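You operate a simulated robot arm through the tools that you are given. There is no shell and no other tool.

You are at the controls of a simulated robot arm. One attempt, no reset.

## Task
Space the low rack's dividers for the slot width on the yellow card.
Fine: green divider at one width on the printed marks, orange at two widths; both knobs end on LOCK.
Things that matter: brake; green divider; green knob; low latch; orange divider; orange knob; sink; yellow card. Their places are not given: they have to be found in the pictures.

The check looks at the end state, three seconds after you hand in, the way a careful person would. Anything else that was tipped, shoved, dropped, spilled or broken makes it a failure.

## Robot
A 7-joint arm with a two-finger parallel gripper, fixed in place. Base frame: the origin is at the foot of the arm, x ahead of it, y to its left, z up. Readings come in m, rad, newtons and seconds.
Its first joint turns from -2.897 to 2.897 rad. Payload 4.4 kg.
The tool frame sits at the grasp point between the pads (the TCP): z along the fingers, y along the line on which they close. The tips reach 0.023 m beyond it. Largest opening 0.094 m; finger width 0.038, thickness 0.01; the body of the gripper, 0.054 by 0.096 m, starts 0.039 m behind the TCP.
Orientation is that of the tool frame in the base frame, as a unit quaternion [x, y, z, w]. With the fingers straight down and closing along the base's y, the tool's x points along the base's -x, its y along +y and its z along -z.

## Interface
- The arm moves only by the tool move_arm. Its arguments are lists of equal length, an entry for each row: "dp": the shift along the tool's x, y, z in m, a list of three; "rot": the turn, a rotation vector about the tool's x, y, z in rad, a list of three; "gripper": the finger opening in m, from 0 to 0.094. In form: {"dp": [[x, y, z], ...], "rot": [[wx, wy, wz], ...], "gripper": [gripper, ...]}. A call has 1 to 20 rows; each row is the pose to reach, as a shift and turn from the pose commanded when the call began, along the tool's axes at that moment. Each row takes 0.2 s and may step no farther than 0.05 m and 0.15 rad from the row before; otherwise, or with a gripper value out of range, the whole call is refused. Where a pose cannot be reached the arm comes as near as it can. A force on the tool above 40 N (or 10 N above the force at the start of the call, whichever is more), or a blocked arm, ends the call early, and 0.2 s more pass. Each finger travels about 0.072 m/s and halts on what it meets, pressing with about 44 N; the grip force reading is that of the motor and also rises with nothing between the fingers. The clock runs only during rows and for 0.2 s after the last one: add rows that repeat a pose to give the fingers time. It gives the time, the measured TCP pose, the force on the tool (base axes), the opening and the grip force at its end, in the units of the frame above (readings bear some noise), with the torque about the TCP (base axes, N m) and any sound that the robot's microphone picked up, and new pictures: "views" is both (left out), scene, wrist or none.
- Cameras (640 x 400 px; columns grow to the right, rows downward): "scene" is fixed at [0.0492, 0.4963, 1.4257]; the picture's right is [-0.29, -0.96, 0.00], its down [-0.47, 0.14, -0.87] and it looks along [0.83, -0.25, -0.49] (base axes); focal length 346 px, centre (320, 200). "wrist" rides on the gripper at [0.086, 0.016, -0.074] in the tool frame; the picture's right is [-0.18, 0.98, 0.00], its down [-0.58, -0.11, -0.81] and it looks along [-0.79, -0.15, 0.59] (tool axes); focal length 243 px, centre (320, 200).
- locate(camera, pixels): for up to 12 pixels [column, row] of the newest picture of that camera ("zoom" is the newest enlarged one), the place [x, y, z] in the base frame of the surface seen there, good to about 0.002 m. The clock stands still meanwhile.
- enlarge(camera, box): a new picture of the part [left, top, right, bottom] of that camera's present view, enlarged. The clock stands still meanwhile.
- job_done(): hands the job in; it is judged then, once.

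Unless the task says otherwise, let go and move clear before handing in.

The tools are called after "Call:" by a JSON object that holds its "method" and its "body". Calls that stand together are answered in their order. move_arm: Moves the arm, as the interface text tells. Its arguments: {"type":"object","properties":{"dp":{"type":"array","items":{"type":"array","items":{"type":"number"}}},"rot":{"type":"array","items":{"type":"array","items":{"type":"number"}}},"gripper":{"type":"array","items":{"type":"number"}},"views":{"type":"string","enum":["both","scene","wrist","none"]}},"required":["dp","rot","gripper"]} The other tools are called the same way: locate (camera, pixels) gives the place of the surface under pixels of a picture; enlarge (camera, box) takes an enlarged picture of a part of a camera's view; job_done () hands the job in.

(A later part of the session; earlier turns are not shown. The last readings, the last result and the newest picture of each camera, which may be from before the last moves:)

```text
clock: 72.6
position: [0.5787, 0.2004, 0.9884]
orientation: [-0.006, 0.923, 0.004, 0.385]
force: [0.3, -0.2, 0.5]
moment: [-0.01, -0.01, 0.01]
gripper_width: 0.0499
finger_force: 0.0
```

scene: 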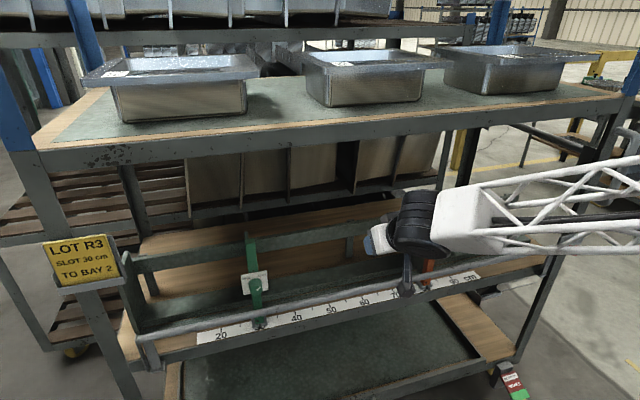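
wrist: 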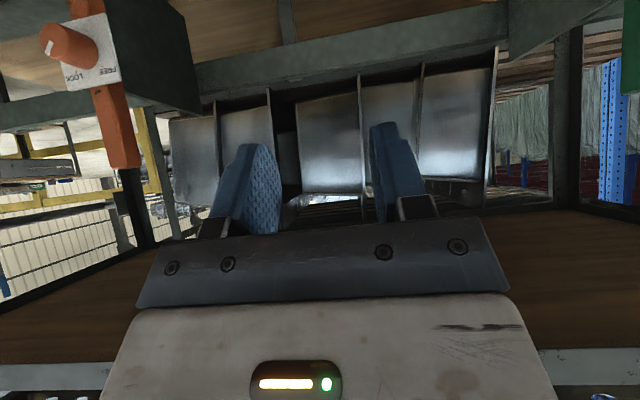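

The camera is back on the near side at 45° pitch. I'll move −y at this height toward the orange knob.

Call:
{"method": "move_arm", "body": {"dp": [[0, -0.03, 0], [0, -0.06, 0], [0, -0.09, 0], [0, -0.12, 0], [0, -0.15, 0], [0, -0.18, 0], [0, -0.21, 0], [0, -0.23, 0], [0, -0.23, 0]], "rot": [[0, 0, 0], [0, 0, 0], [0, 0, 0], [0, 0, 0], [0, 0, 0], [0, 0, 0], [0, 0, 0], [0, 0, 0], [0, 0, 0]], "gripper": [0.05, 0.05, 0.05, 0.05, 0.05, 0.05, 0.05, 0.05, 0.05], "views": "both"}}

```text
clock: 74.6
position: [0.5835, -0.0303, 0.9863]
orientation: [-0.007, 0.923, 0.004, 0.385]
force: [0.9, -0.2, -0.4]
moment: [-0.02, -0.02, -0.01]
gripper_width: 0.0499
finger_force: 0.1
```

scene: 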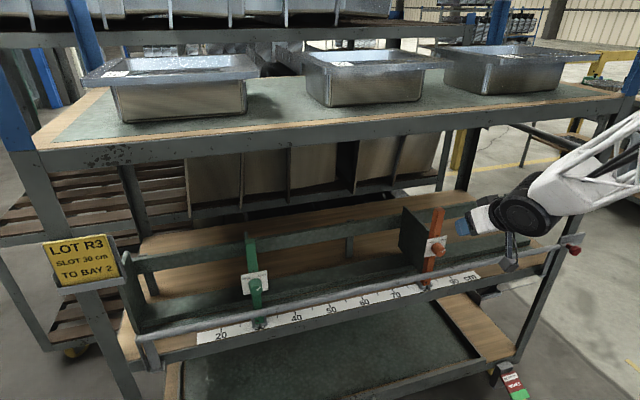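
wrist: 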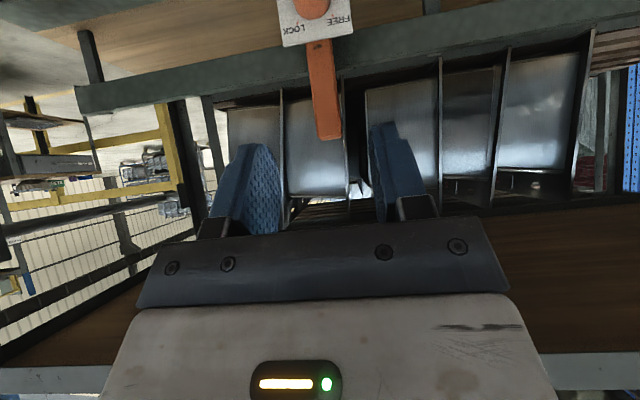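

Reached (0.583, −0.030, 0.986). I'll lower to just above knob height at a stand-off of x≈0.60.

Call:
{"method": "move_arm", "body": {"dp": [[0.018, 0, 0.024], [0.036, 0, 0.048], [0.055, 0, 0.072], [0.0732, 0, 0.0965], [0.0732, 0, 0.0965]], "rot": [[0, 0, 0], [0, 0, 0], [0, 0, 0], [0, 0, 0], [0, 0, 0]], "gripper": [0.05, 0.05, 0.05, 0.05, 0.05], "views": "both"}}

```text
clock: 75.8
position: [0.5996, -0.0302, 0.8669]
orientation: [-0.007, 0.923, 0.004, 0.385]
force: [-0.2, 0.5, -1.0]
moment: [0.03, 0.02, 0.05]
gripper_width: 0.05
finger_force: 0.1
```

scene: 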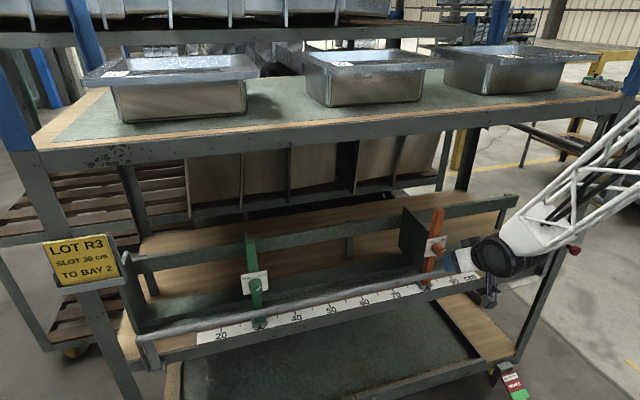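
wrist: 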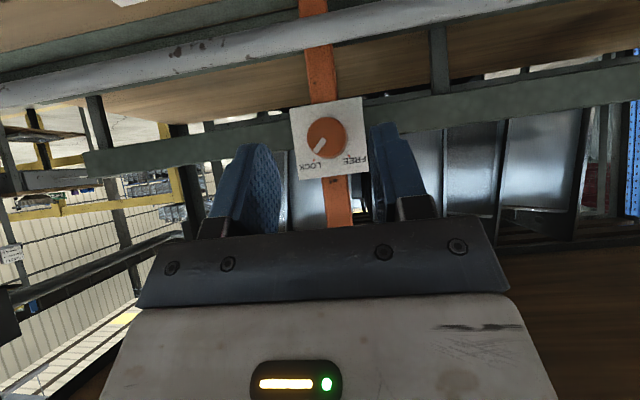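

Reachable, and the wrist camera sees the orange knob head-on (upside down) at (325,138). I'll measure it from here, then test the turning range about the knob's axis in free space.

Call:
{"method": "locate", "body": {"camera": "wrist", "pixels": [[326, 135], [307, 160], [349, 157], [308, 135], [344, 135], [326, 118], [293, 112], [359, 98]]}}

Call:
{"method": "move_arm", "body": {"dp": [[0, 0, 0], [0, 0, 0], [0, 0, 0], [0, 0, 0], [0, 0, 0], [0, 0, 0], [0, 0, 0]], "rot": [[-0.0926, 0, 0.0926], [-0.185, 0, 0.185], [-0.278, 0, 0.278], [-0.37, 0, 0.37], [-0.463, 0, 0.463], [-0.5554, 0, 0.5554], [-0.5554, 0, 0.5554]], "gripper": [0.05, 0.05, 0.05, 0.05, 0.05, 0.05, 0.05], "views": "both"}}

```text
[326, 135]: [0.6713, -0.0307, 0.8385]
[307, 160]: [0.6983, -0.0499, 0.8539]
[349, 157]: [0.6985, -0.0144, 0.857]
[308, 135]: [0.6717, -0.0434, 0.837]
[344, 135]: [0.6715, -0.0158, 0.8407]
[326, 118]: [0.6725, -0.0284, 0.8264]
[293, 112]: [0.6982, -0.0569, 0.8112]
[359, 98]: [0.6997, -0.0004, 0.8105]
```

```text
clock: 77.4
position: [0.6006, -0.0296, 0.8679]
orientation: [0.139, 0.854, 0.357, 0.353]
force: [0.8, 1.0, 0.3]
moment: [-0.03, 0.0, 0.0]
gripper_width: 0.05
finger_force: 0.1
```

scene: 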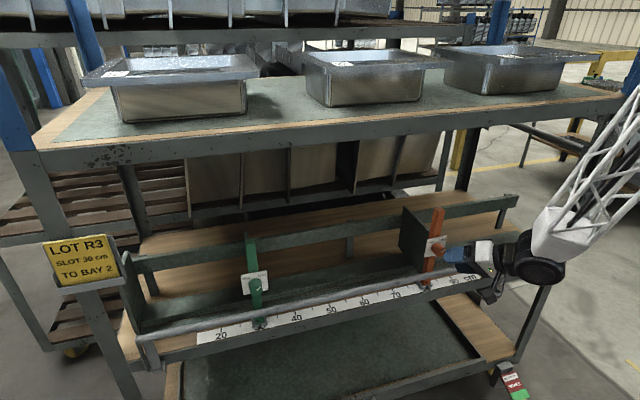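
wrist: 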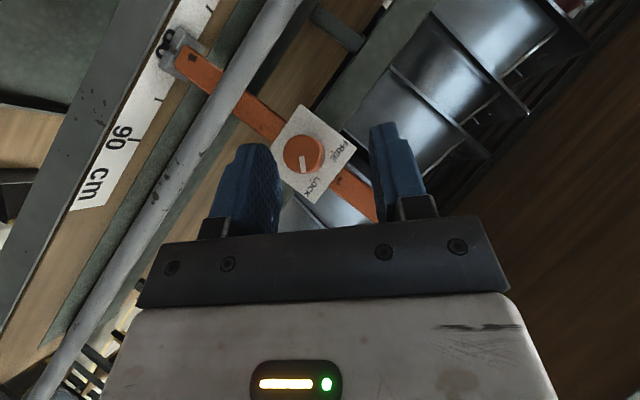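

+45° is reachable. Now I'll test the full −90° sweep to the other side.

Call:
{"method": "move_arm", "body": {"dp": [[0, 0, 0], [0, 0, 0], [0, 0, 0], [0, 0, 0], [0, 0, 0], [0, 0, 0], [0, 0, 0], [0, 0, 0], [0, 0, 0], [0, 0, 0], [0, 0, 0], [0, 0, 0], [0, 0, 0]], "rot": [[0.0926, 0, -0.0926], [0.185, 0, -0.185], [0.278, 0, -0.278], [0.37, 0, -0.37], [0.463, 0, -0.463], [0.5554, 0, -0.5554], [0.648, 0, -0.648], [0.74, 0, -0.74], [0.833, 0, -0.833], [0.926, 0, -0.926], [1.018, 0, -1.018], [1.1107, 0, -1.1107], [1.1107, 0, -1.1107]], "gripper": [0.05, 0.05, 0.05, 0.05, 0.05, 0.05, 0.05, 0.05, 0.05, 0.05, 0.05, 0.05, 0.05], "views": "both"}}

```text
clock: 80.2
position: [0.6016, -0.0283, 0.8671]
orientation: [-0.153, 0.852, -0.351, 0.358]
force: [0.2, -1.4, 0.7]
moment: [0.0, 0.03, -0.02]
gripper_width: 0.0502
finger_force: 0.0
```

scene: 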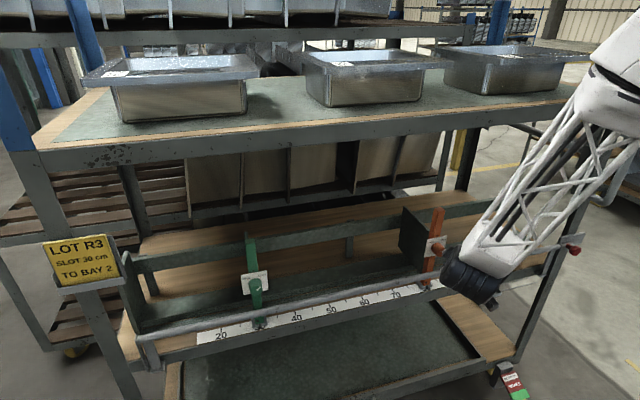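
wrist: 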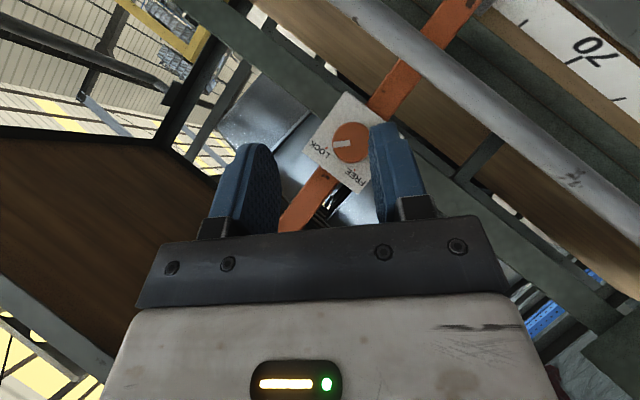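

Both ends of the sweep are reachable. I'll swing back to the LOCK-side angle (+45°) and come down onto the knob axis (y≈−0.030, z≈0.840), still at x≈0.60.

Call:
{"method": "move_arm", "body": {"dp": [[0.0015, 0.0018, 0.0013], [0.003, 0.0036, 0.0026], [0.0045, 0.0054, 0.0039], [0.006, 0.0072, 0.0052], [0.0075, 0.009, 0.0065], [0.009, 0.0108, 0.0078], [0.0105, 0.0126, 0.0091], [0.012, 0.0144, 0.0104], [0.0135, 0.0162, 0.0117], [0.0155, 0.0179, 0.0133], [0.0155, 0.0179, 0.0133], [0.0155, 0.0179, 0.0133], [0.0155, 0.0179, 0.0133]], "rot": [[-0.0926, 0, 0.0926], [-0.185, 0, 0.185], [-0.278, 0, 0.278], [-0.37, 0, 0.37], [-0.463, 0, 0.463], [-0.5554, 0, 0.5554], [-0.648, 0, 0.648], [-0.74, 0, 0.74], [-0.833, 0, 0.833], [-0.926, 0, 0.926], [-1.018, 0, 1.018], [-1.1107, 0, 1.1107], [-1.1107, 0, 1.1107]], "gripper": [0.06, 0.06, 0.06, 0.06, 0.06, 0.06, 0.06, 0.06, 0.06, 0.06, 0.06, 0.06, 0.06], "views": "both"}}

```text
clock: 83.0
position: [0.5976, -0.0303, 0.8399]
orientation: [0.139, 0.853, 0.358, 0.352]
force: [0.1, 0.3, 0.3]
moment: [0.0, 0.0, 0.01]
gripper_width: 0.06
finger_force: 0.0
```

scene: 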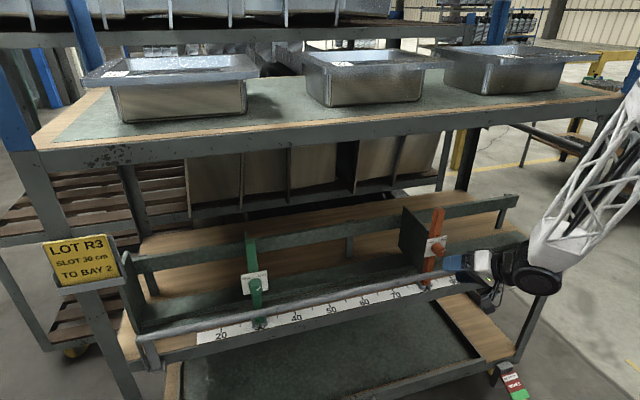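
wrist: 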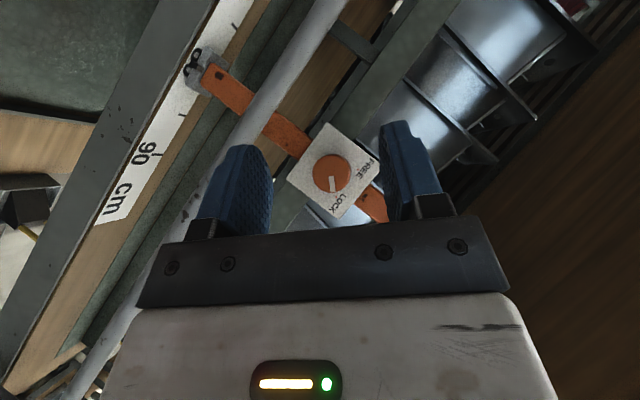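

The knob sits centred between the fingers. I'll trim a small orientation error and advance along +x to x≈0.640.

Call:
{"method": "move_arm", "body": {"dp": [[-0.01, 0, 0.01], [-0.02, 0, 0.02], [-0.03, 0, 0.03], [-0.03, 0, 0.03]], "rot": [[0.006, -0.004, 0.004], [0.0129, -0.0089, 0.0085], [0.0129, -0.0089, 0.0085], [0.0129, -0.0089, 0.0085]], "gripper": [0.06, 0.06, 0.06, 0.06], "views": "both"}}

```text
clock: 84.0
position: [0.6401, -0.0296, 0.8409]
orientation: [0.147, 0.854, 0.353, 0.354]
force: [0.1, 0.3, -0.3]
moment: [0.02, -0.02, -0.02]
gripper_width: 0.0599
finger_force: 0.0
```

scene: 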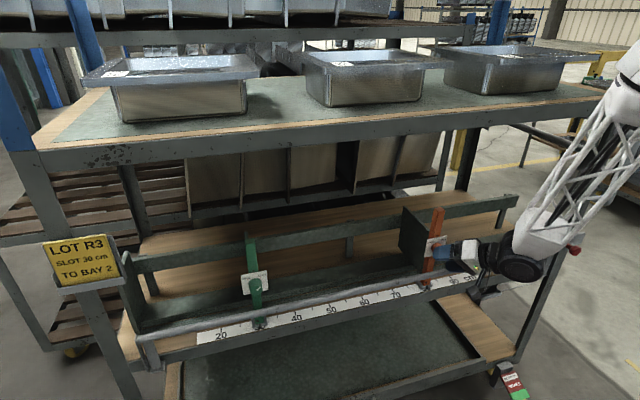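
wrist: 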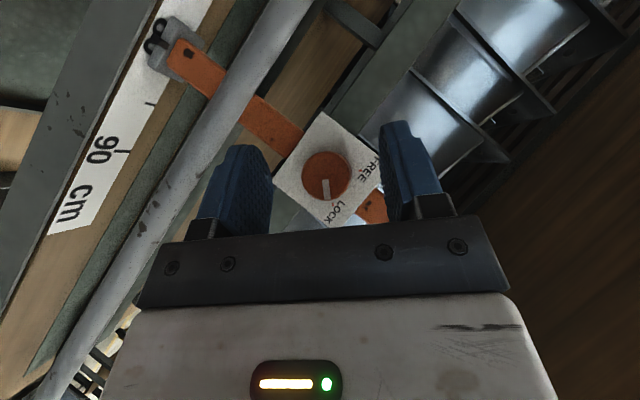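

By projection the knob face should appear at (326,177), and I see it at (326,176), so alignment is within about 1 mm. I'll advance to x≈0.664 and close part-way.

Call:
{"method": "move_arm", "body": {"dp": [[-0.006, 0, 0.006], [-0.012, 0, 0.012], [-0.0168, 0, 0.0168], [-0.0168, 0, 0.0168], [-0.0168, 0, 0.0168]], "rot": [[0, 0, 0], [0, 0, 0], [0, 0, 0], [0, 0, 0], [0, 0, 0]], "gripper": [0.06, 0.06, 0.06, 0.045, 0.036], "views": "wrist"}}

```text
clock: 85.2
position: [0.6636, -0.0306, 0.8402]
orientation: [0.146, 0.853, 0.353, 0.354]
force: [-0.5, -0.2, -0.4]
moment: [-0.02, 0.01, -0.01]
gripper_width: 0.0361
finger_force: 0.0
```

wrist: 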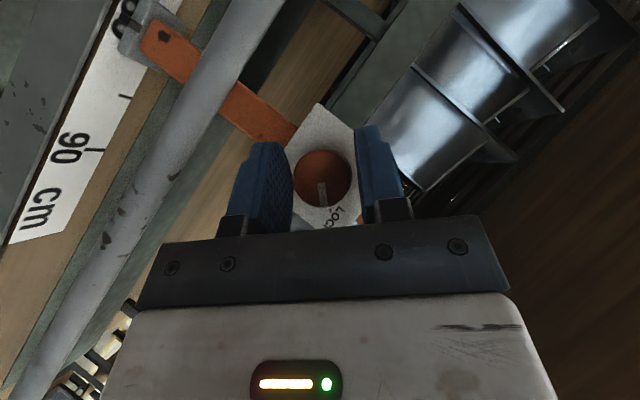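

The knob at (322,180) sits right between the pads with no contact yet. I'll close to grip.

Call:
{"method": "move_arm", "body": {"dp": [[0, 0, 0], [0, 0, 0], [0, 0, 0]], "rot": [[0, 0, 0], [0, 0, 0], [0, 0, 0]], "gripper": [0.032, 0.026, 0.018], "views": "none"}}

```text
clock: 86.0
position: [0.6651, -0.0308, 0.841]
orientation: [0.148, 0.854, 0.352, 0.353]
force: [6.4, -0.9, -11.6]
moment: [-0.01, -0.3, -0.15]
gripper_width: 0.0316
finger_force: 44.5
```

Gripped at 0.0316 with a light −11.6 N in z. I'll start the turn toward FREE, −0.2 rad about the knob axis, lowering 0.3 mm.

Call:
{"method": "move_arm", "body": {"dp": [[0.00015, -0.0002, 0.00015], [0.00015, -0.0002, 0.00015], [0.00015, -0.0002, 0.00015], [0.00015, -0.0002, 0.00015]], "rot": [[0.0495, 0, -0.0495], [0.099, 0, -0.099], [0.1414, 0, -0.1414], [0.1414, 0, -0.1414]], "gripper": [0.015, 0.015, 0.015, 0.015], "views": "wrist"}}

```text
clock: 87.0
position: [0.664, -0.0299, 0.8418]
orientation: [0.111, 0.885, 0.264, 0.368]
force: [-34.7, 2.0, 18.0]
moment: [0.04, 0.16, 0.81]
gripper_width: 0.0319
finger_force: 45.0
```

wrist: 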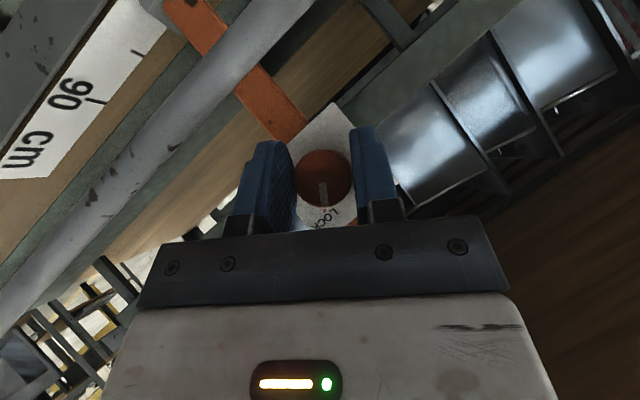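

The knob turned with the grip. Fx is −35 N and Fz +18 N, so I'll back off 0.6 mm, raise slightly, then turn another −0.25 rad.

Call:
{"method": "move_arm", "body": {"dp": [[0.00019, 0.00022, -0.00066], [0.00012, 0.00035, -0.00072], [6e-05, 0.0005, -0.00078], [0.0, 0.00063, -0.00085], [0.0, 0.00063, -0.00085]], "rot": [[0, 0, 0], [0.059, 0, -0.059], [0.118, 0, -0.118], [0.1768, 0, -0.1768], [0.1768, 0, -0.1768]], "gripper": [0.015, 0.015, 0.015, 0.015, 0.015], "views": "none"}}

```text
clock: 88.2
position: [0.6655, -0.0299, 0.8415]
orientation: [0.063, 0.911, 0.154, 0.377]
force: [-16.9, 0.0, 1.2]
moment: [0.0, -0.32, 0.18]
gripper_width: 0.0316
finger_force: 45.2
```

Well balanced. Continuing with −0.3 rad.

Call:
{"method": "move_arm", "body": {"dp": [[0.0001, 5e-05, -0.0002], [5e-05, 0.00015, -0.00027], [5e-05, 0.00027, -0.00032], [5e-05, 0.0004, -0.00038], [5e-05, 0.0004, -0.00038]], "rot": [[0, 0, 0], [0.07, 0, -0.07], [0.14, 0, -0.14], [0.2121, 0, -0.2121], [0.2121, 0, -0.2121]], "gripper": [0.015, 0.015, 0.015, 0.015, 0.015], "views": "none"}}

```text
clock: 89.4
position: [0.6642, -0.029, 0.8413]
orientation: [0.008, 0.924, 0.015, 0.382]
force: [-4.7, -0.4, -5.4]
moment: [0.03, 0.51, 0.05]
gripper_width: 0.0314
finger_force: 45.0
```

Call:
{"method": "move_arm", "body": {"dp": [[4e-05, 0.00013, 4e-05], [4e-05, 0.00026, 4e-05], [4e-05, 0.0004, 4e-05], [4e-05, 0.0004, 4e-05]], "rot": [[0.07, 0, -0.07], [0.14, 0, -0.14], [0.2121, 0, -0.2121], [0.2121, 0, -0.2121]], "gripper": [0.015, 0.015, 0.015, 0.015], "views": "wrist"}}

```text
clock: 90.4
position: [0.6635, -0.03, 0.8402]
orientation: [-0.05, 0.916, -0.124, 0.379]
force: [21.6, 1.7, -24.2]
moment: [-0.01, 0.56, 0.27]
gripper_width: 0.0317
finger_force: 45.3
```

wrist: 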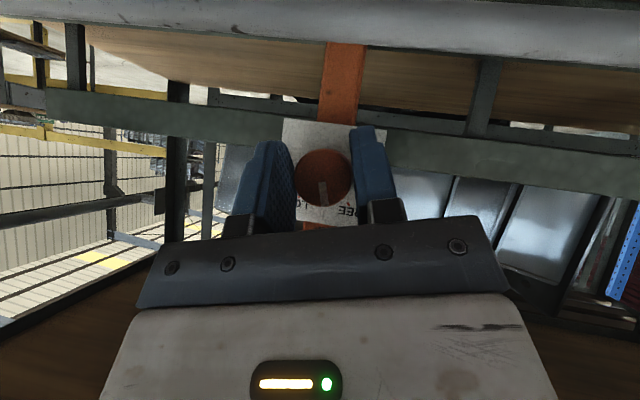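

Fz is −24 N and Fx +22 N. I'll lower and push forward slightly, then continue −0.25 rad.

Call:
{"method": "move_arm", "body": {"dp": [[0.00013, 0.00016, 0.00069], [0.0002, 0.00032, 0.00076], [0.00026, 0.00048, 0.00083], [0.00032, 0.00065, 0.00089], [0.00032, 0.00065, 0.00089]], "rot": [[0, 0, 0], [0.059, 0, -0.059], [0.118, 0, -0.118], [0.1768, 0, -0.1768], [0.1768, 0, -0.1768]], "gripper": [0.015, 0.015, 0.015, 0.015, 0.015], "views": "none"}}

```text
clock: 91.3
position: [0.664, -0.028, 0.842]
orientation: [-0.082, 0.902, -0.198, 0.374]
force: [-14.3, 1.8, 9.3]
moment: [-0.03, -0.39, 0.32]
gripper_width: 0.0313
finger_force: 45.2
stopped in row 4: the force on the tool passed its limit at 44 N (the readings are from after the stop); the commanded pose is now the measured one
```

The limit tripped near the end of that step, with the turn at about −70°, and the residual load is small now. I'll continue with smaller corrections, −0.15 rad.

Call:
{"method": "move_arm", "body": {"dp": [[0.0001, 0.0, -0.0002], [0.00011, 0.0001, -0.00018], [0.00011, 0.0002, -0.00017], [0.00011, 0.0002, -0.00017]], "rot": [[0, 0, 0], [0.053, 0, -0.053], [0.106, 0, -0.106], [0.106, 0, -0.106]], "gripper": [0.015, 0.015, 0.015, 0.015], "views": "wrist"}}

```text
clock: 92.3
position: [0.6641, -0.0279, 0.8405]
orientation: [-0.11, 0.885, -0.266, 0.366]
force: [15.1, 1.9, -15.2]
moment: [0.0, 0.22, 0.58]
gripper_width: 0.0315
finger_force: 45.3
```

wrist: 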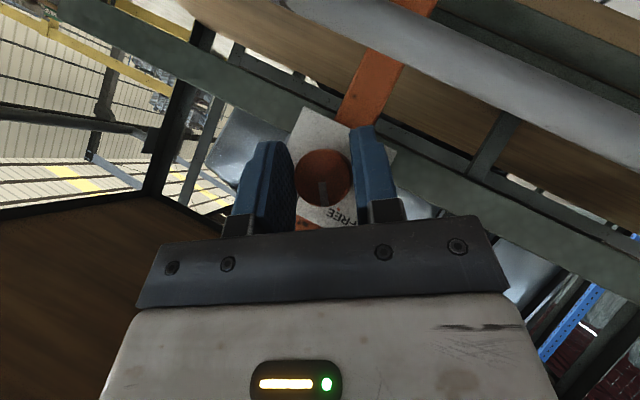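

The pointer is about 78° around. I'll complete the final −0.2 rad to the FREE stop.

Call:
{"method": "move_arm", "body": {"dp": [[3e-05, 0.00015, 0.0003], [5e-05, 0.00028, 0.00035], [8e-05, 0.0004, 0.0004], [0.0001, 0.0005, 0.00045], [0.0001, 0.0005, 0.00045]], "rot": [[0, 0, 0], [0.047, 0, -0.047], [0.094, 0, -0.094], [0.145, 0, -0.145], [0.145, 0, -0.145]], "gripper": [0.015, 0.015, 0.015, 0.015, 0.015], "views": "wrist"}}

```text
clock: 93.5
position: [0.6651, -0.0282, 0.8411]
orientation: [-0.146, 0.853, -0.356, 0.354]
force: [-25.2, 0.0, 25.3]
moment: [-0.04, -0.3, 0.32]
gripper_width: 0.0317
finger_force: 45.4
```

wrist: 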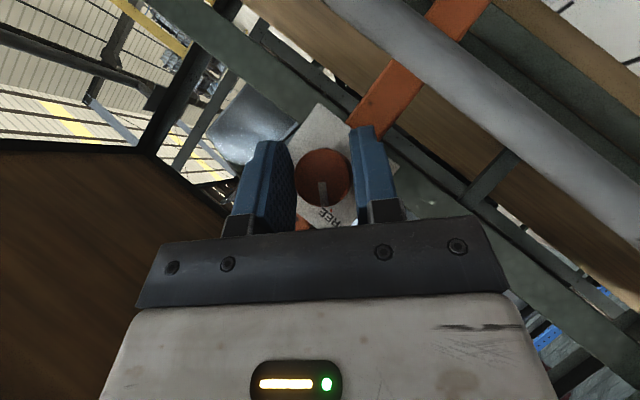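

That's a full 90°. I'll relieve the residual load and nudge 0.04 rad further to feel for the stop.

Call:
{"method": "move_arm", "body": {"dp": [[0, -0.0002, -0.0003], [0, -0.0002, -0.0003], [0, -0.0002, -0.0003]], "rot": [[0, 0, 0], [0.028, 0, -0.028], [0.028, 0, -0.028]], "gripper": [0.015, 0.015, 0.015], "views": "wrist"}}

Call:
{"method": "enlarge", "body": {"camera": "wrist", "box": [250, 100, 410, 240]}}

```text
clock: 94.3
position: [0.6641, -0.0276, 0.8394]
orientation: [-0.153, 0.846, -0.372, 0.35]
force: [-25.9, 0.2, 10.0]
moment: [0.23, -0.19, -0.03]
gripper_width: 0.0314
finger_force: 45.0
```

wrist: 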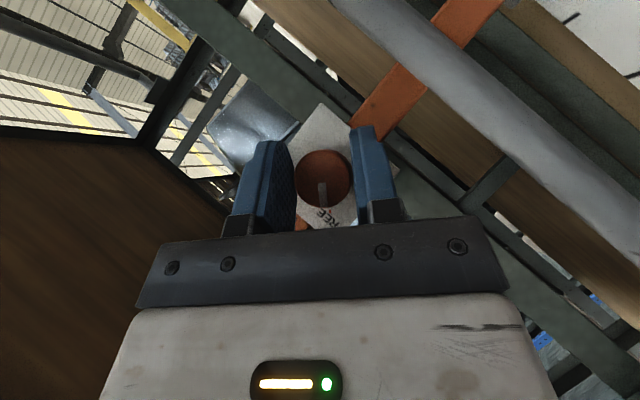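

```text
2.86 times, centred on (330, 170) of wrist
```

zoom: 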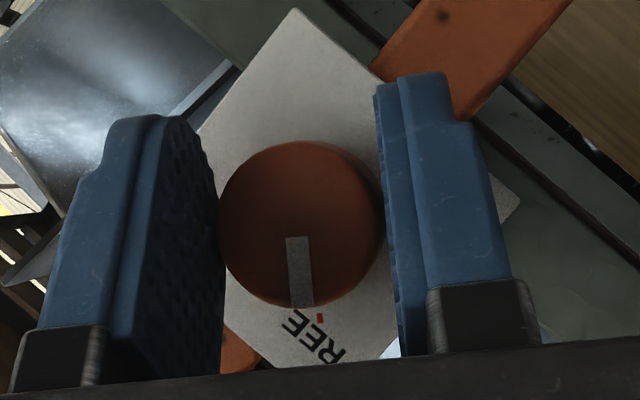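

Mx is 0.23 N·m and the pointer lines up with FREE, so it's unlocked. I'll test-slide 10 mm in +y.

Call:
{"method": "move_arm", "body": {"dp": [[-0.0012, 0.0017, -0.0015], [-0.0025, 0.0034, -0.0028], [-0.0038, 0.0051, -0.0041], [-0.005, 0.0068, -0.0054], [-0.005, 0.0068, -0.0054]], "rot": [[0, 0, 0], [0, 0, 0], [0, 0, 0], [0, 0, 0], [0, 0, 0]], "gripper": [0.015, 0.015, 0.015, 0.015, 0.015], "views": "scene"}}

```text
clock: 95.5
position: [0.6638, -0.0175, 0.8408]
orientation: [-0.154, 0.846, -0.372, 0.35]
force: [-9.0, 0.2, -8.5]
moment: [0.1, 0.31, -0.07]
gripper_width: 0.0314
finger_force: 44.4
```

scene: 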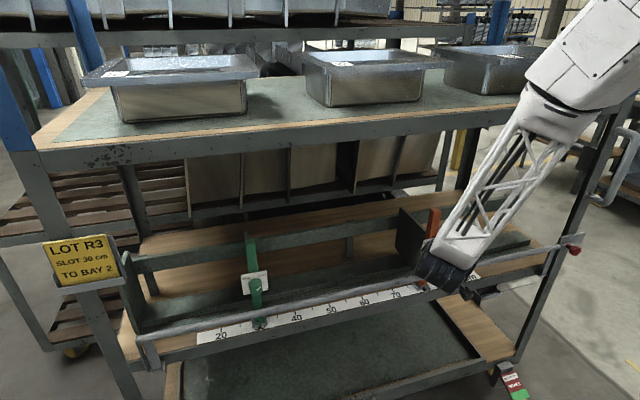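

It slides freely. I'll continue +y in segments with force checks between them.

Call:
{"method": "move_arm", "body": {"dp": [[-0.0052, 0.00676, -0.0052], [-0.0104, 0.0135, -0.0104], [-0.0156, 0.0203, -0.0156], [-0.0208, 0.027, -0.0209], [-0.026, 0.0338, -0.0261], [-0.0313, 0.0405, -0.0313], [-0.0313, 0.0405, -0.0313]], "rot": [[0, 0, 0], [0, 0, 0], [0, 0, 0], [0, 0, 0], [0, 0, 0], [0, 0, 0], [0, 0, 0]], "gripper": [0.015, 0.015, 0.015, 0.015, 0.015, 0.015, 0.015], "views": "none"}}

```text
clock: 97.1
position: [0.6641, 0.0438, 0.8412]
orientation: [-0.152, 0.846, -0.372, 0.351]
force: [-10.2, 0.2, 22.7]
moment: [-0.01, -0.02, -0.11]
gripper_width: 0.0314
finger_force: 45.1
```

Fz has drifted to +23 N, so I'll add a small rise over the next 60 mm.

Call:
{"method": "move_arm", "body": {"dp": [[-0.0054, 0.0065, -0.0054], [-0.0106, 0.0132, -0.0106], [-0.0158, 0.0199, -0.0159], [-0.0211, 0.0266, -0.0212], [-0.0264, 0.0333, -0.0264], [-0.0316, 0.04, -0.0317], [-0.0316, 0.04, -0.0317]], "rot": [[0, 0, 0], [0, 0, 0], [0, 0, 0], [0, 0, 0], [0, 0, 0], [0, 0, 0], [0, 0, 0]], "gripper": [0.015, 0.015, 0.015, 0.015, 0.015, 0.015, 0.015], "views": "none"}}

```text
clock: 98.7
position: [0.6632, 0.1028, 0.8416]
orientation: [-0.154, 0.846, -0.372, 0.35]
force: [14.7, 0.9, -32.2]
moment: [0.01, 0.28, -0.44]
gripper_width: 0.0314
finger_force: 45.4
```

Call:
{"method": "move_arm", "body": {"dp": [[-0.0051, 0.0071, -0.0048], [-0.0103, 0.0139, -0.01], [-0.0155, 0.0206, -0.0152], [-0.0208, 0.0274, -0.0205], [-0.026, 0.0341, -0.0257], [-0.0312, 0.0409, -0.0309], [-0.0312, 0.0409, -0.0309]], "rot": [[0, 0, 0], [0, 0, 0], [0, 0, 0], [0, 0, 0], [0, 0, 0], [0, 0, 0], [0, 0, 0]], "gripper": [0.015, 0.015, 0.015, 0.015, 0.015, 0.015, 0.015], "views": "both"}}

```text
clock: 99.9
position: [0.6636, 0.149, 0.8408]
orientation: [-0.153, 0.846, -0.372, 0.35]
force: [-12.3, 0.3, 11.8]
moment: [-0.02, -0.6, 0.67]
gripper_width: 0.0312
finger_force: 44.4
stopped in row 5: the force on the tool passed its limit at 46 N (the readings are from after the stop); the commanded pose is now the measured one
```

scene: 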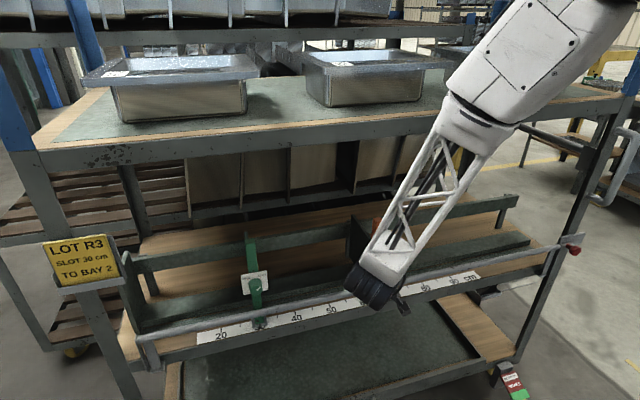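
wrist: 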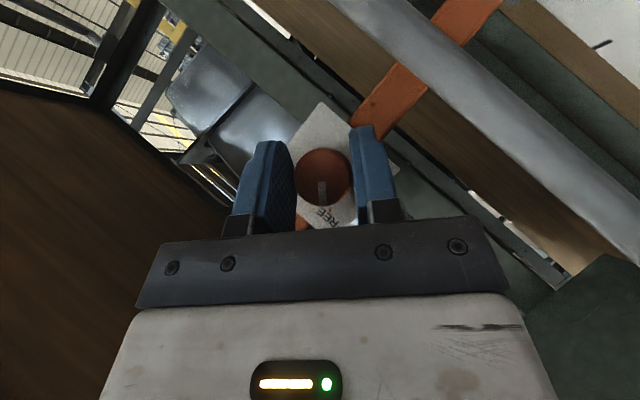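

The limit tripped at y≈0.149, but the divider has travelled most of the way. I'll slide the last ~18 mm in small steps.

Call:
{"method": "move_arm", "body": {"dp": [[-0.0016, 0.0019, -0.0018], [-0.0037, 0.0046, -0.0039], [-0.0058, 0.0073, -0.006], [-0.0079, 0.01, -0.0081], [-0.0094, 0.0121, -0.0096], [-0.0094, 0.0121, -0.0096]], "rot": [[0, 0, 0], [0, 0, 0], [0, 0, 0], [0, 0, 0], [0, 0, 0], [0, 0, 0]], "gripper": [0.015, 0.015, 0.015, 0.015, 0.015, 0.015], "views": "none"}}

```text
clock: 101.3
position: [0.6635, 0.1673, 0.8416]
orientation: [-0.153, 0.846, -0.373, 0.35]
force: [18.1, -1.5, -33.2]
moment: [-0.01, 0.77, 0.02]
gripper_width: 0.0312
finger_force: 45.2
```

The divider is near the mark. I'll release, back straight off along −x, and look at the foot pointer.

Call:
{"method": "move_arm", "body": {"dp": [[0, 0, 0], [0, 0, 0], [0.014, 0, -0.014], [0.028, 0, -0.028], [0.042, 0, -0.042], [0.0566, 0, -0.0566], [0.0566, 0, -0.0566]], "rot": [[0, 0, 0], [0, 0, 0], [0, 0, 0], [0, 0, 0], [0, 0, 0], [0, 0, 0], [0, 0, 0]], "gripper": [0.045, 0.055, 0.055, 0.055, 0.055, 0.055, 0.055], "views": "both"}}

```text
clock: 102.9
position: [0.585, 0.1652, 0.8414]
orientation: [-0.154, 0.846, -0.371, 0.35]
force: [-0.2, 0.3, 0.8]
moment: [-0.01, -0.01, -0.03]
gripper_width: 0.0553
finger_force: 0.0
```

scene: 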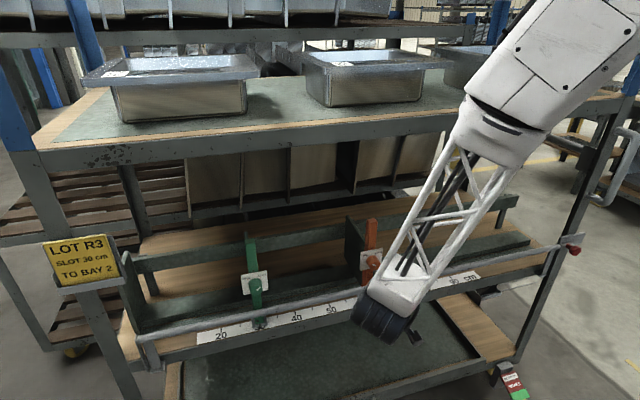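
wrist: 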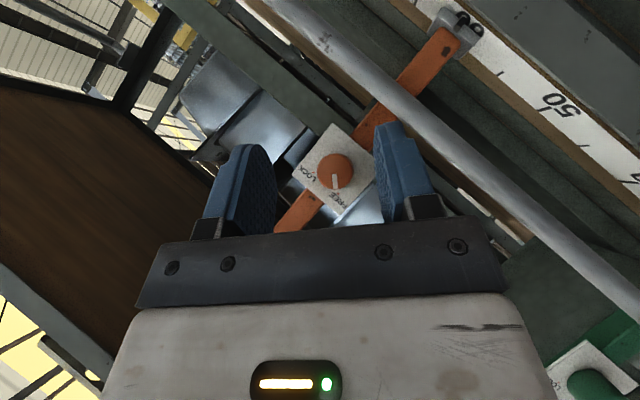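

The wrist camera can see the orange foot over the ruler near (460,25). I'll zoom there and measure the pointer against the ticks.

Call:
{"method": "enlarge", "body": {"camera": "wrist", "box": [400, 0, 580, 112]}}

```text
3.56 times, centred on (490, 56) of wrist
```

zoom: 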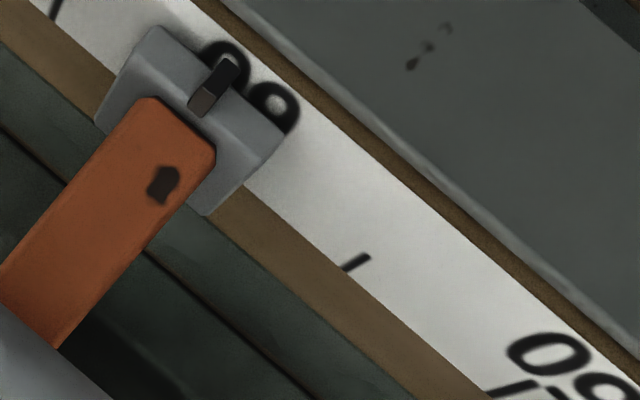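

Call:
{"method": "locate", "body": {"camera": "zoom", "pixels": [[228, 70], [205, 103], [356, 262], [56, 8], [510, 388], [150, 35], [280, 130], [215, 88]]}}

Call:
{"method": "locate", "body": {"camera": "wrist", "pixels": [[312, 173], [348, 200], [331, 172]]}}

```text
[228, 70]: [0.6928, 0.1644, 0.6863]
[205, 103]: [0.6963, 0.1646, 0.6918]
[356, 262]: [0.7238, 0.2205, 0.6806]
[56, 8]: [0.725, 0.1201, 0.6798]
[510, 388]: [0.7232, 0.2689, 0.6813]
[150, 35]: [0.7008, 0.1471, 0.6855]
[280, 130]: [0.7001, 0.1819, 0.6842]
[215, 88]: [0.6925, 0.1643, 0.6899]
```

```text
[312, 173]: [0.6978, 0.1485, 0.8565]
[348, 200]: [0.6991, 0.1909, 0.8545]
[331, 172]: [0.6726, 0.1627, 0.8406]
```

From the wrist view the 55 and 65 ticks are at y=0.2205 and 0.1201, so 60 is at 0.1703. The pointer is at 0.1644 and needs 5.9 mm more in +y. I'll re-approach centred on y=0.1703 so closing the fingers pushes the knob there.

Call:
{"method": "move_arm", "body": {"dp": [[-0.0007, 0.0015, -0.0003], [-0.0105, 0.0031, 0.008], [-0.0205, 0.0031, 0.018], [-0.0305, 0.0031, 0.028], [-0.0409, 0.0031, 0.0383], [-0.0409, 0.0031, 0.0383]], "rot": [[-0.0287, 0, 0.0301], [-0.0287, 0, 0.0301], [-0.0287, 0, 0.0301], [-0.0287, 0, 0.0301], [-0.0287, 0, 0.0301], [-0.0287, 0, 0.0301]], "gripper": [0.06, 0.06, 0.06, 0.06, 0.06, 0.06], "views": "both"}}

```text
clock: 104.3
position: [0.6396, 0.1718, 0.8394]
orientation: [-0.146, 0.853, -0.354, 0.354]
force: [-0.3, 1.1, 0.3]
moment: [-0.05, 0.0, 0.02]
gripper_width: 0.0601
finger_force: 0.2
```

scene: 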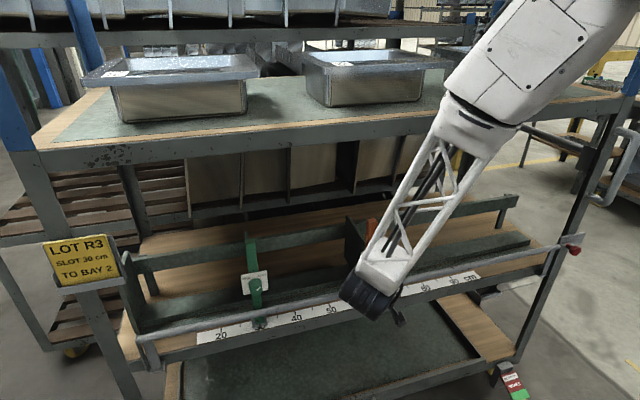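
wrist: 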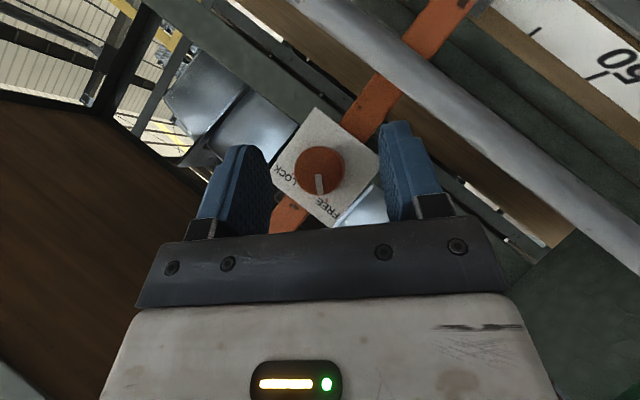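

The knob is offset by the expected ~6 mm. I'll advance 24 mm and close, letting the pads push the free divider to centre.

Call:
{"method": "move_arm", "body": {"dp": [[-0.006, 0, 0.006], [-0.012, 0, 0.012], [-0.017, 0, 0.017], [-0.017, 0, 0.017], [-0.017, 0, 0.017], [-0.017, 0, 0.017]], "rot": [[0, 0, 0], [0, 0, 0], [0, 0, 0], [0, 0, 0], [0, 0, 0], [0, 0, 0]], "gripper": [0.06, 0.06, 0.06, 0.05, 0.042, 0.036], "views": "wrist"}}

Call:
{"method": "move_arm", "body": {"dp": [[0, 0, 0], [0, 0, 0], [0, 0, 0]], "rot": [[0, 0, 0], [0, 0, 0], [0, 0, 0]], "gripper": [0.032, 0.026, 0.018], "views": "wrist"}}

```text
clock: 105.7
position: [0.6633, 0.1707, 0.8416]
orientation: [-0.146, 0.853, -0.355, 0.353]
force: [0.7, -2.3, 5.8]
moment: [-0.07, -0.02, 0.01]
gripper_width: 0.0391
finger_force: 2.9
```

wrist: 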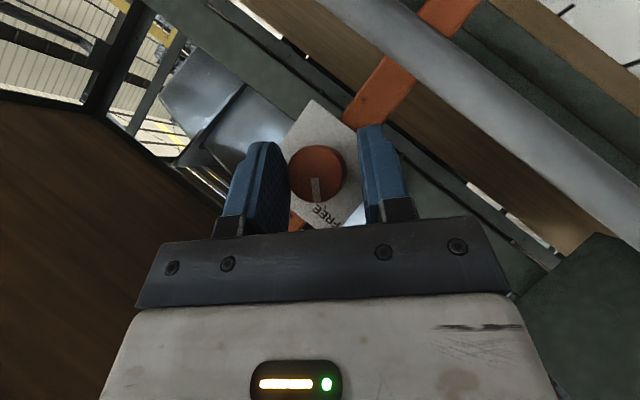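

```text
clock: 106.5
position: [0.6646, 0.1716, 0.8397]
orientation: [-0.145, 0.853, -0.355, 0.354]
force: [-1.0, 0.3, 9.4]
moment: [-0.06, -0.07, 0.23]
gripper_width: 0.0317
finger_force: 45.2
```

wrist: 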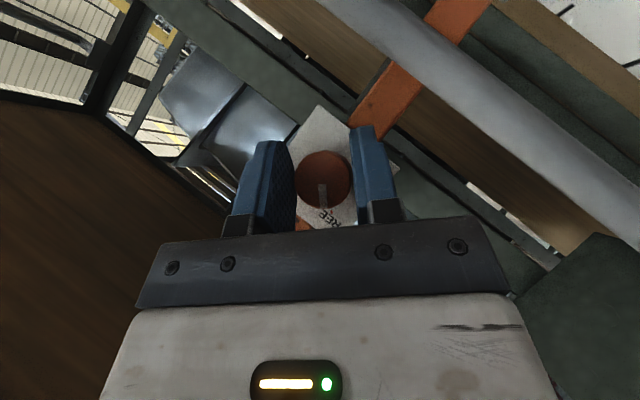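

The divider followed as the pads closed. I'll check the foot pointer against the ruler past the top of the wrist frame.

Call:
{"method": "enlarge", "body": {"camera": "wrist", "box": [420, 0, 620, 4]}}

```text
3.20 times, centred on (520, 2) of wrist
```

zoom: 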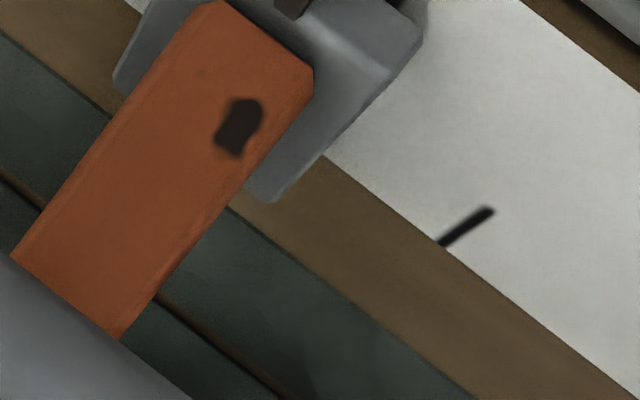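

Call:
{"method": "locate", "body": {"camera": "zoom", "pixels": [[290, 8], [466, 225], [420, 30], [272, 200], [310, 72], [207, 8]]}}

Call:
{"method": "enlarge", "body": {"camera": "scene", "box": [300, 210, 420, 330]}}

```text
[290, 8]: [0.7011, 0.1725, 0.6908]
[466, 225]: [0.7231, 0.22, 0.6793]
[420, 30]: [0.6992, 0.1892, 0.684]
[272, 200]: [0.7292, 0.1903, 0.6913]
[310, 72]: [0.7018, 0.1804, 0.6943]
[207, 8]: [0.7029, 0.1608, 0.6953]
```

```text
3.33 times, centred on (360, 270) of scene
```

zoom: 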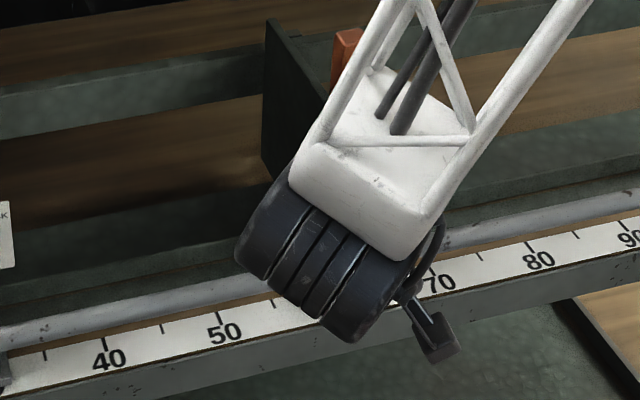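

The pointer now reads y≈0.171 against the 60 mark at about 0.170, within ~1 mm. I'll start turning toward LOCK in small steps with force checks.

Call:
{"method": "move_arm", "body": {"dp": [[-0.0001, -0.00014, -0.0001], [-0.0001, -0.00014, -0.0001], [-0.0001, -0.00014, -0.0001], [-0.0001, -0.00014, -0.0001]], "rot": [[-0.0495, 0, 0.0495], [-0.099, 0, 0.099], [-0.1414, 0, 0.1414], [-0.1414, 0, 0.1414]], "gripper": [0.015, 0.015, 0.015, 0.015], "views": "none"}}

```text
clock: 107.5
position: [0.6636, 0.1693, 0.8403]
orientation: [-0.11, 0.885, -0.267, 0.366]
force: [-8.6, 0.9, 14.1]
moment: [-0.02, -0.34, 0.13]
gripper_width: 0.0313
finger_force: 44.8
```

Call:
{"method": "move_arm", "body": {"dp": [[-0.0001, -0.00015, -0.0002], [-0.00013, -0.00018, -0.00025], [-0.00015, -0.0002, -0.0003], [-0.00017, -0.00022, -0.0003], [-0.00017, -0.00022, -0.0003]], "rot": [[0, 0, 0], [-0.059, 0, 0.059], [-0.118, 0, 0.118], [-0.1768, 0, 0.1768], [-0.1768, 0, 0.1768]], "gripper": [0.015, 0.015, 0.015, 0.015, 0.015], "views": "none"}}

```text
clock: 108.7
position: [0.6633, 0.1717, 0.8397]
orientation: [-0.063, 0.911, -0.155, 0.378]
force: [2.2, 0.3, 5.3]
moment: [-0.02, 0.5, -0.02]
gripper_width: 0.0315
finger_force: 44.9
```

Call:
{"method": "move_arm", "body": {"dp": [[-0.0001, -3e-05, -0.0001], [-0.00012, -5e-05, -0.00012], [-0.00013, -7e-05, -0.00013], [-0.00013, -7e-05, -0.00013]], "rot": [[-0.07, 0, 0.07], [-0.14, 0, 0.14], [-0.2121, 0, 0.2121], [-0.2121, 0, 0.2121]], "gripper": [0.015, 0.015, 0.015, 0.015], "views": "wrist"}}

```text
clock: 109.7
position: [0.6636, 0.1699, 0.8398]
orientation: [-0.006, 0.924, -0.017, 0.382]
force: [-12.7, 1.3, 2.0]
moment: [-0.05, 0.27, 0.07]
gripper_width: 0.0316
finger_force: 45.2
```

wrist: 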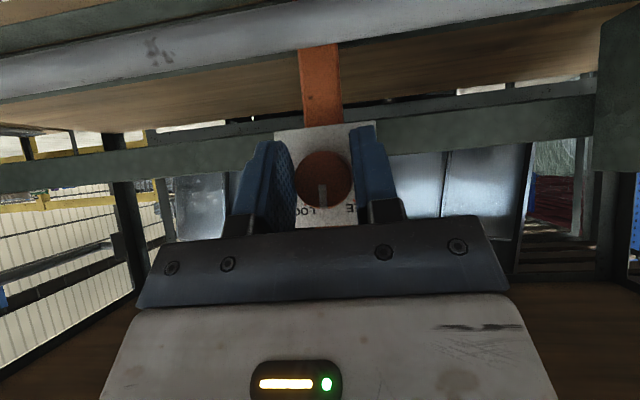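

Forces are low at mid-turn. Continuing with +0.3 rad.

Call:
{"method": "move_arm", "body": {"dp": [[7e-05, 0, -0.00015], [7e-05, 0, -0.0002], [7e-05, 0, -0.0002], [7e-05, 0, -0.0002]], "rot": [[-0.07, 0, 0.07], [-0.14, 0, 0.14], [-0.2121, 0, 0.2121], [-0.2121, 0, 0.2121]], "gripper": [0.015, 0.015, 0.015, 0.015], "views": "none"}}

```text
clock: 110.7
position: [0.6635, 0.1702, 0.8391]
orientation: [0.052, 0.916, 0.121, 0.38]
force: [1.0, 0.2, -19.5]
moment: [0.01, -0.3, 0.08]
gripper_width: 0.0315
finger_force: 44.8
```

Call:
{"method": "move_arm", "body": {"dp": [[0.0002, -8e-05, 0.0002], [0.00025, -0.0001, 0.00025], [0.0003, -0.00012, 0.0003], [0.00034, -0.00013, 0.00034], [0.00034, -0.00013, 0.00034]], "rot": [[0, 0, 0], [-0.059, 0, 0.059], [-0.118, 0, 0.118], [-0.1768, 0, 0.1768], [-0.1768, 0, 0.1768]], "gripper": [0.015, 0.015, 0.015, 0.015, 0.015], "views": "none"}}

```text
clock: 111.9
position: [0.6638, 0.169, 0.8402]
orientation: [0.098, 0.893, 0.234, 0.371]
force: [-17.7, -1.8, -2.3]
moment: [0.0, 0.06, -0.12]
gripper_width: 0.0315
finger_force: 45.0
```

Call:
{"method": "move_arm", "body": {"dp": [[0.00018, 0, -0.00015], [0.00022, -4e-05, -0.00012], [0.00027, -7e-05, -8e-05], [0.00027, -7e-05, -8e-05]], "rot": [[0, 0, 0], [-0.07, 0, 0.07], [-0.1414, 0, 0.1414], [-0.1414, 0, 0.1414]], "gripper": [0.015, 0.015, 0.015, 0.015], "views": "wrist"}}

```text
clock: 112.9
position: [0.663, 0.1693, 0.8396]
orientation: [0.134, 0.866, 0.322, 0.359]
force: [0.1, 1.2, -10.5]
moment: [-0.58, 0.5, 0.55]
gripper_width: 0.0315
finger_force: 45.3
```

wrist: 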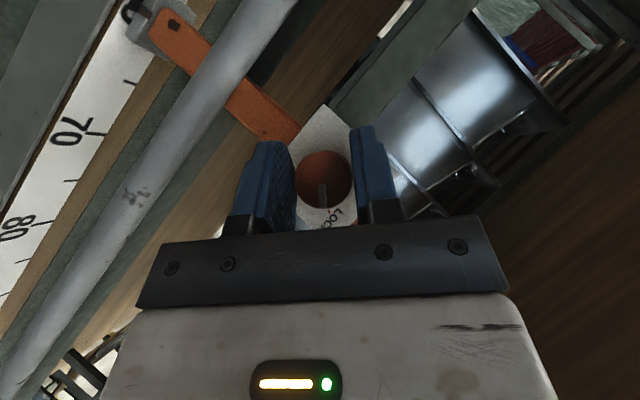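

Mx jumped to −0.58 N·m, so the LOCK stop is reached. I'll zoom in to check the pointer against the LOCK mark, and the foot against the ruler.

Call:
{"method": "enlarge", "body": {"camera": "wrist", "box": [260, 110, 400, 240]}}

Call:
{"method": "enlarge", "body": {"camera": "wrist", "box": [60, 0, 220, 100]}}

```text
3.08 times, centred on (330, 175) of wrist
```

zoom: 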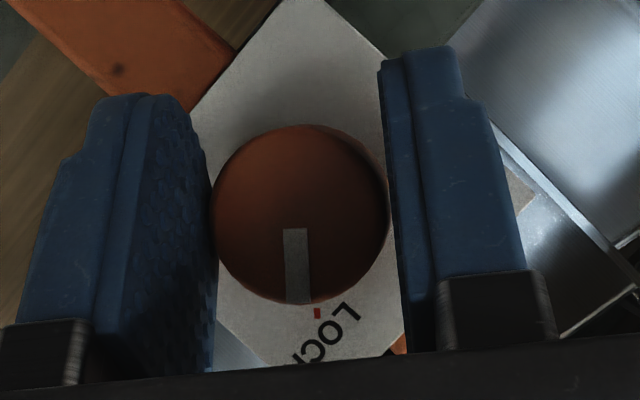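

```text
4.00 times, centred on (140, 50) of wrist
```

zoom: 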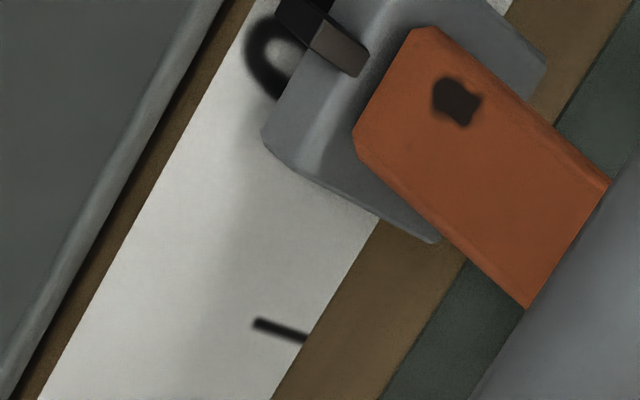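

Call:
{"method": "locate", "body": {"camera": "zoom", "pixels": [[345, 52], [358, 70], [300, 15], [280, 331], [265, 145], [437, 240]]}}

Call:
{"method": "locate", "body": {"camera": "wrist", "pixels": [[92, 134], [130, 83]]}}

```text
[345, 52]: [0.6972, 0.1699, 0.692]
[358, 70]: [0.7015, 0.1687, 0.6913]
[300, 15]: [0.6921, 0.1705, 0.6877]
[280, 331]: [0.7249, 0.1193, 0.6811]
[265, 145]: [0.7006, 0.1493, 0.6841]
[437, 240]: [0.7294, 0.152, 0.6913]
```

```text
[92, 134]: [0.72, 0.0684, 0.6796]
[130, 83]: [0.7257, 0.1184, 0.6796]
```

The pointer is at y≈0.170 and the 60 mark at about 0.1695, so it's on the mark. I'll open and back straight off along −x.

Call:
{"method": "move_arm", "body": {"dp": [[0, 0, 0], [0, 0, 0], [0.014, 0, -0.014], [0.028, 0, -0.028], [0.042, 0, -0.042], [0.0566, 0, -0.0566], [0.0566, 0, -0.0566]], "rot": [[0, 0, 0], [0, 0, 0], [0, 0, 0], [0, 0, 0], [0, 0, 0], [0, 0, 0], [0, 0, 0]], "gripper": [0.045, 0.055, 0.055, 0.055, 0.055, 0.055, 0.055], "views": "both"}}

```text
clock: 114.5
position: [0.5818, 0.1691, 0.8402]
orientation: [0.133, 0.865, 0.322, 0.36]
force: [-0.4, 0.3, 0.9]
moment: [-0.01, -0.01, -0.01]
gripper_width: 0.055
finger_force: 0.0
```

scene: 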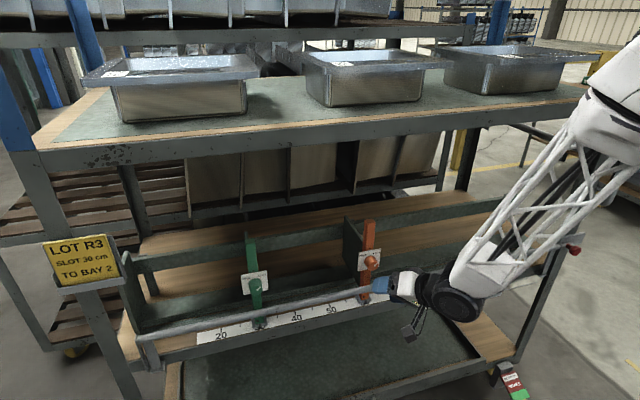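
wrist: 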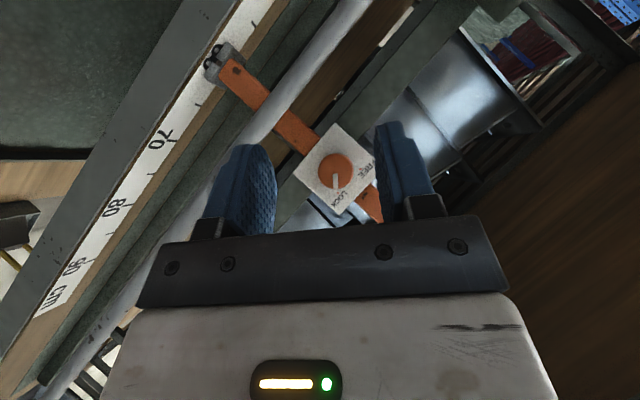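

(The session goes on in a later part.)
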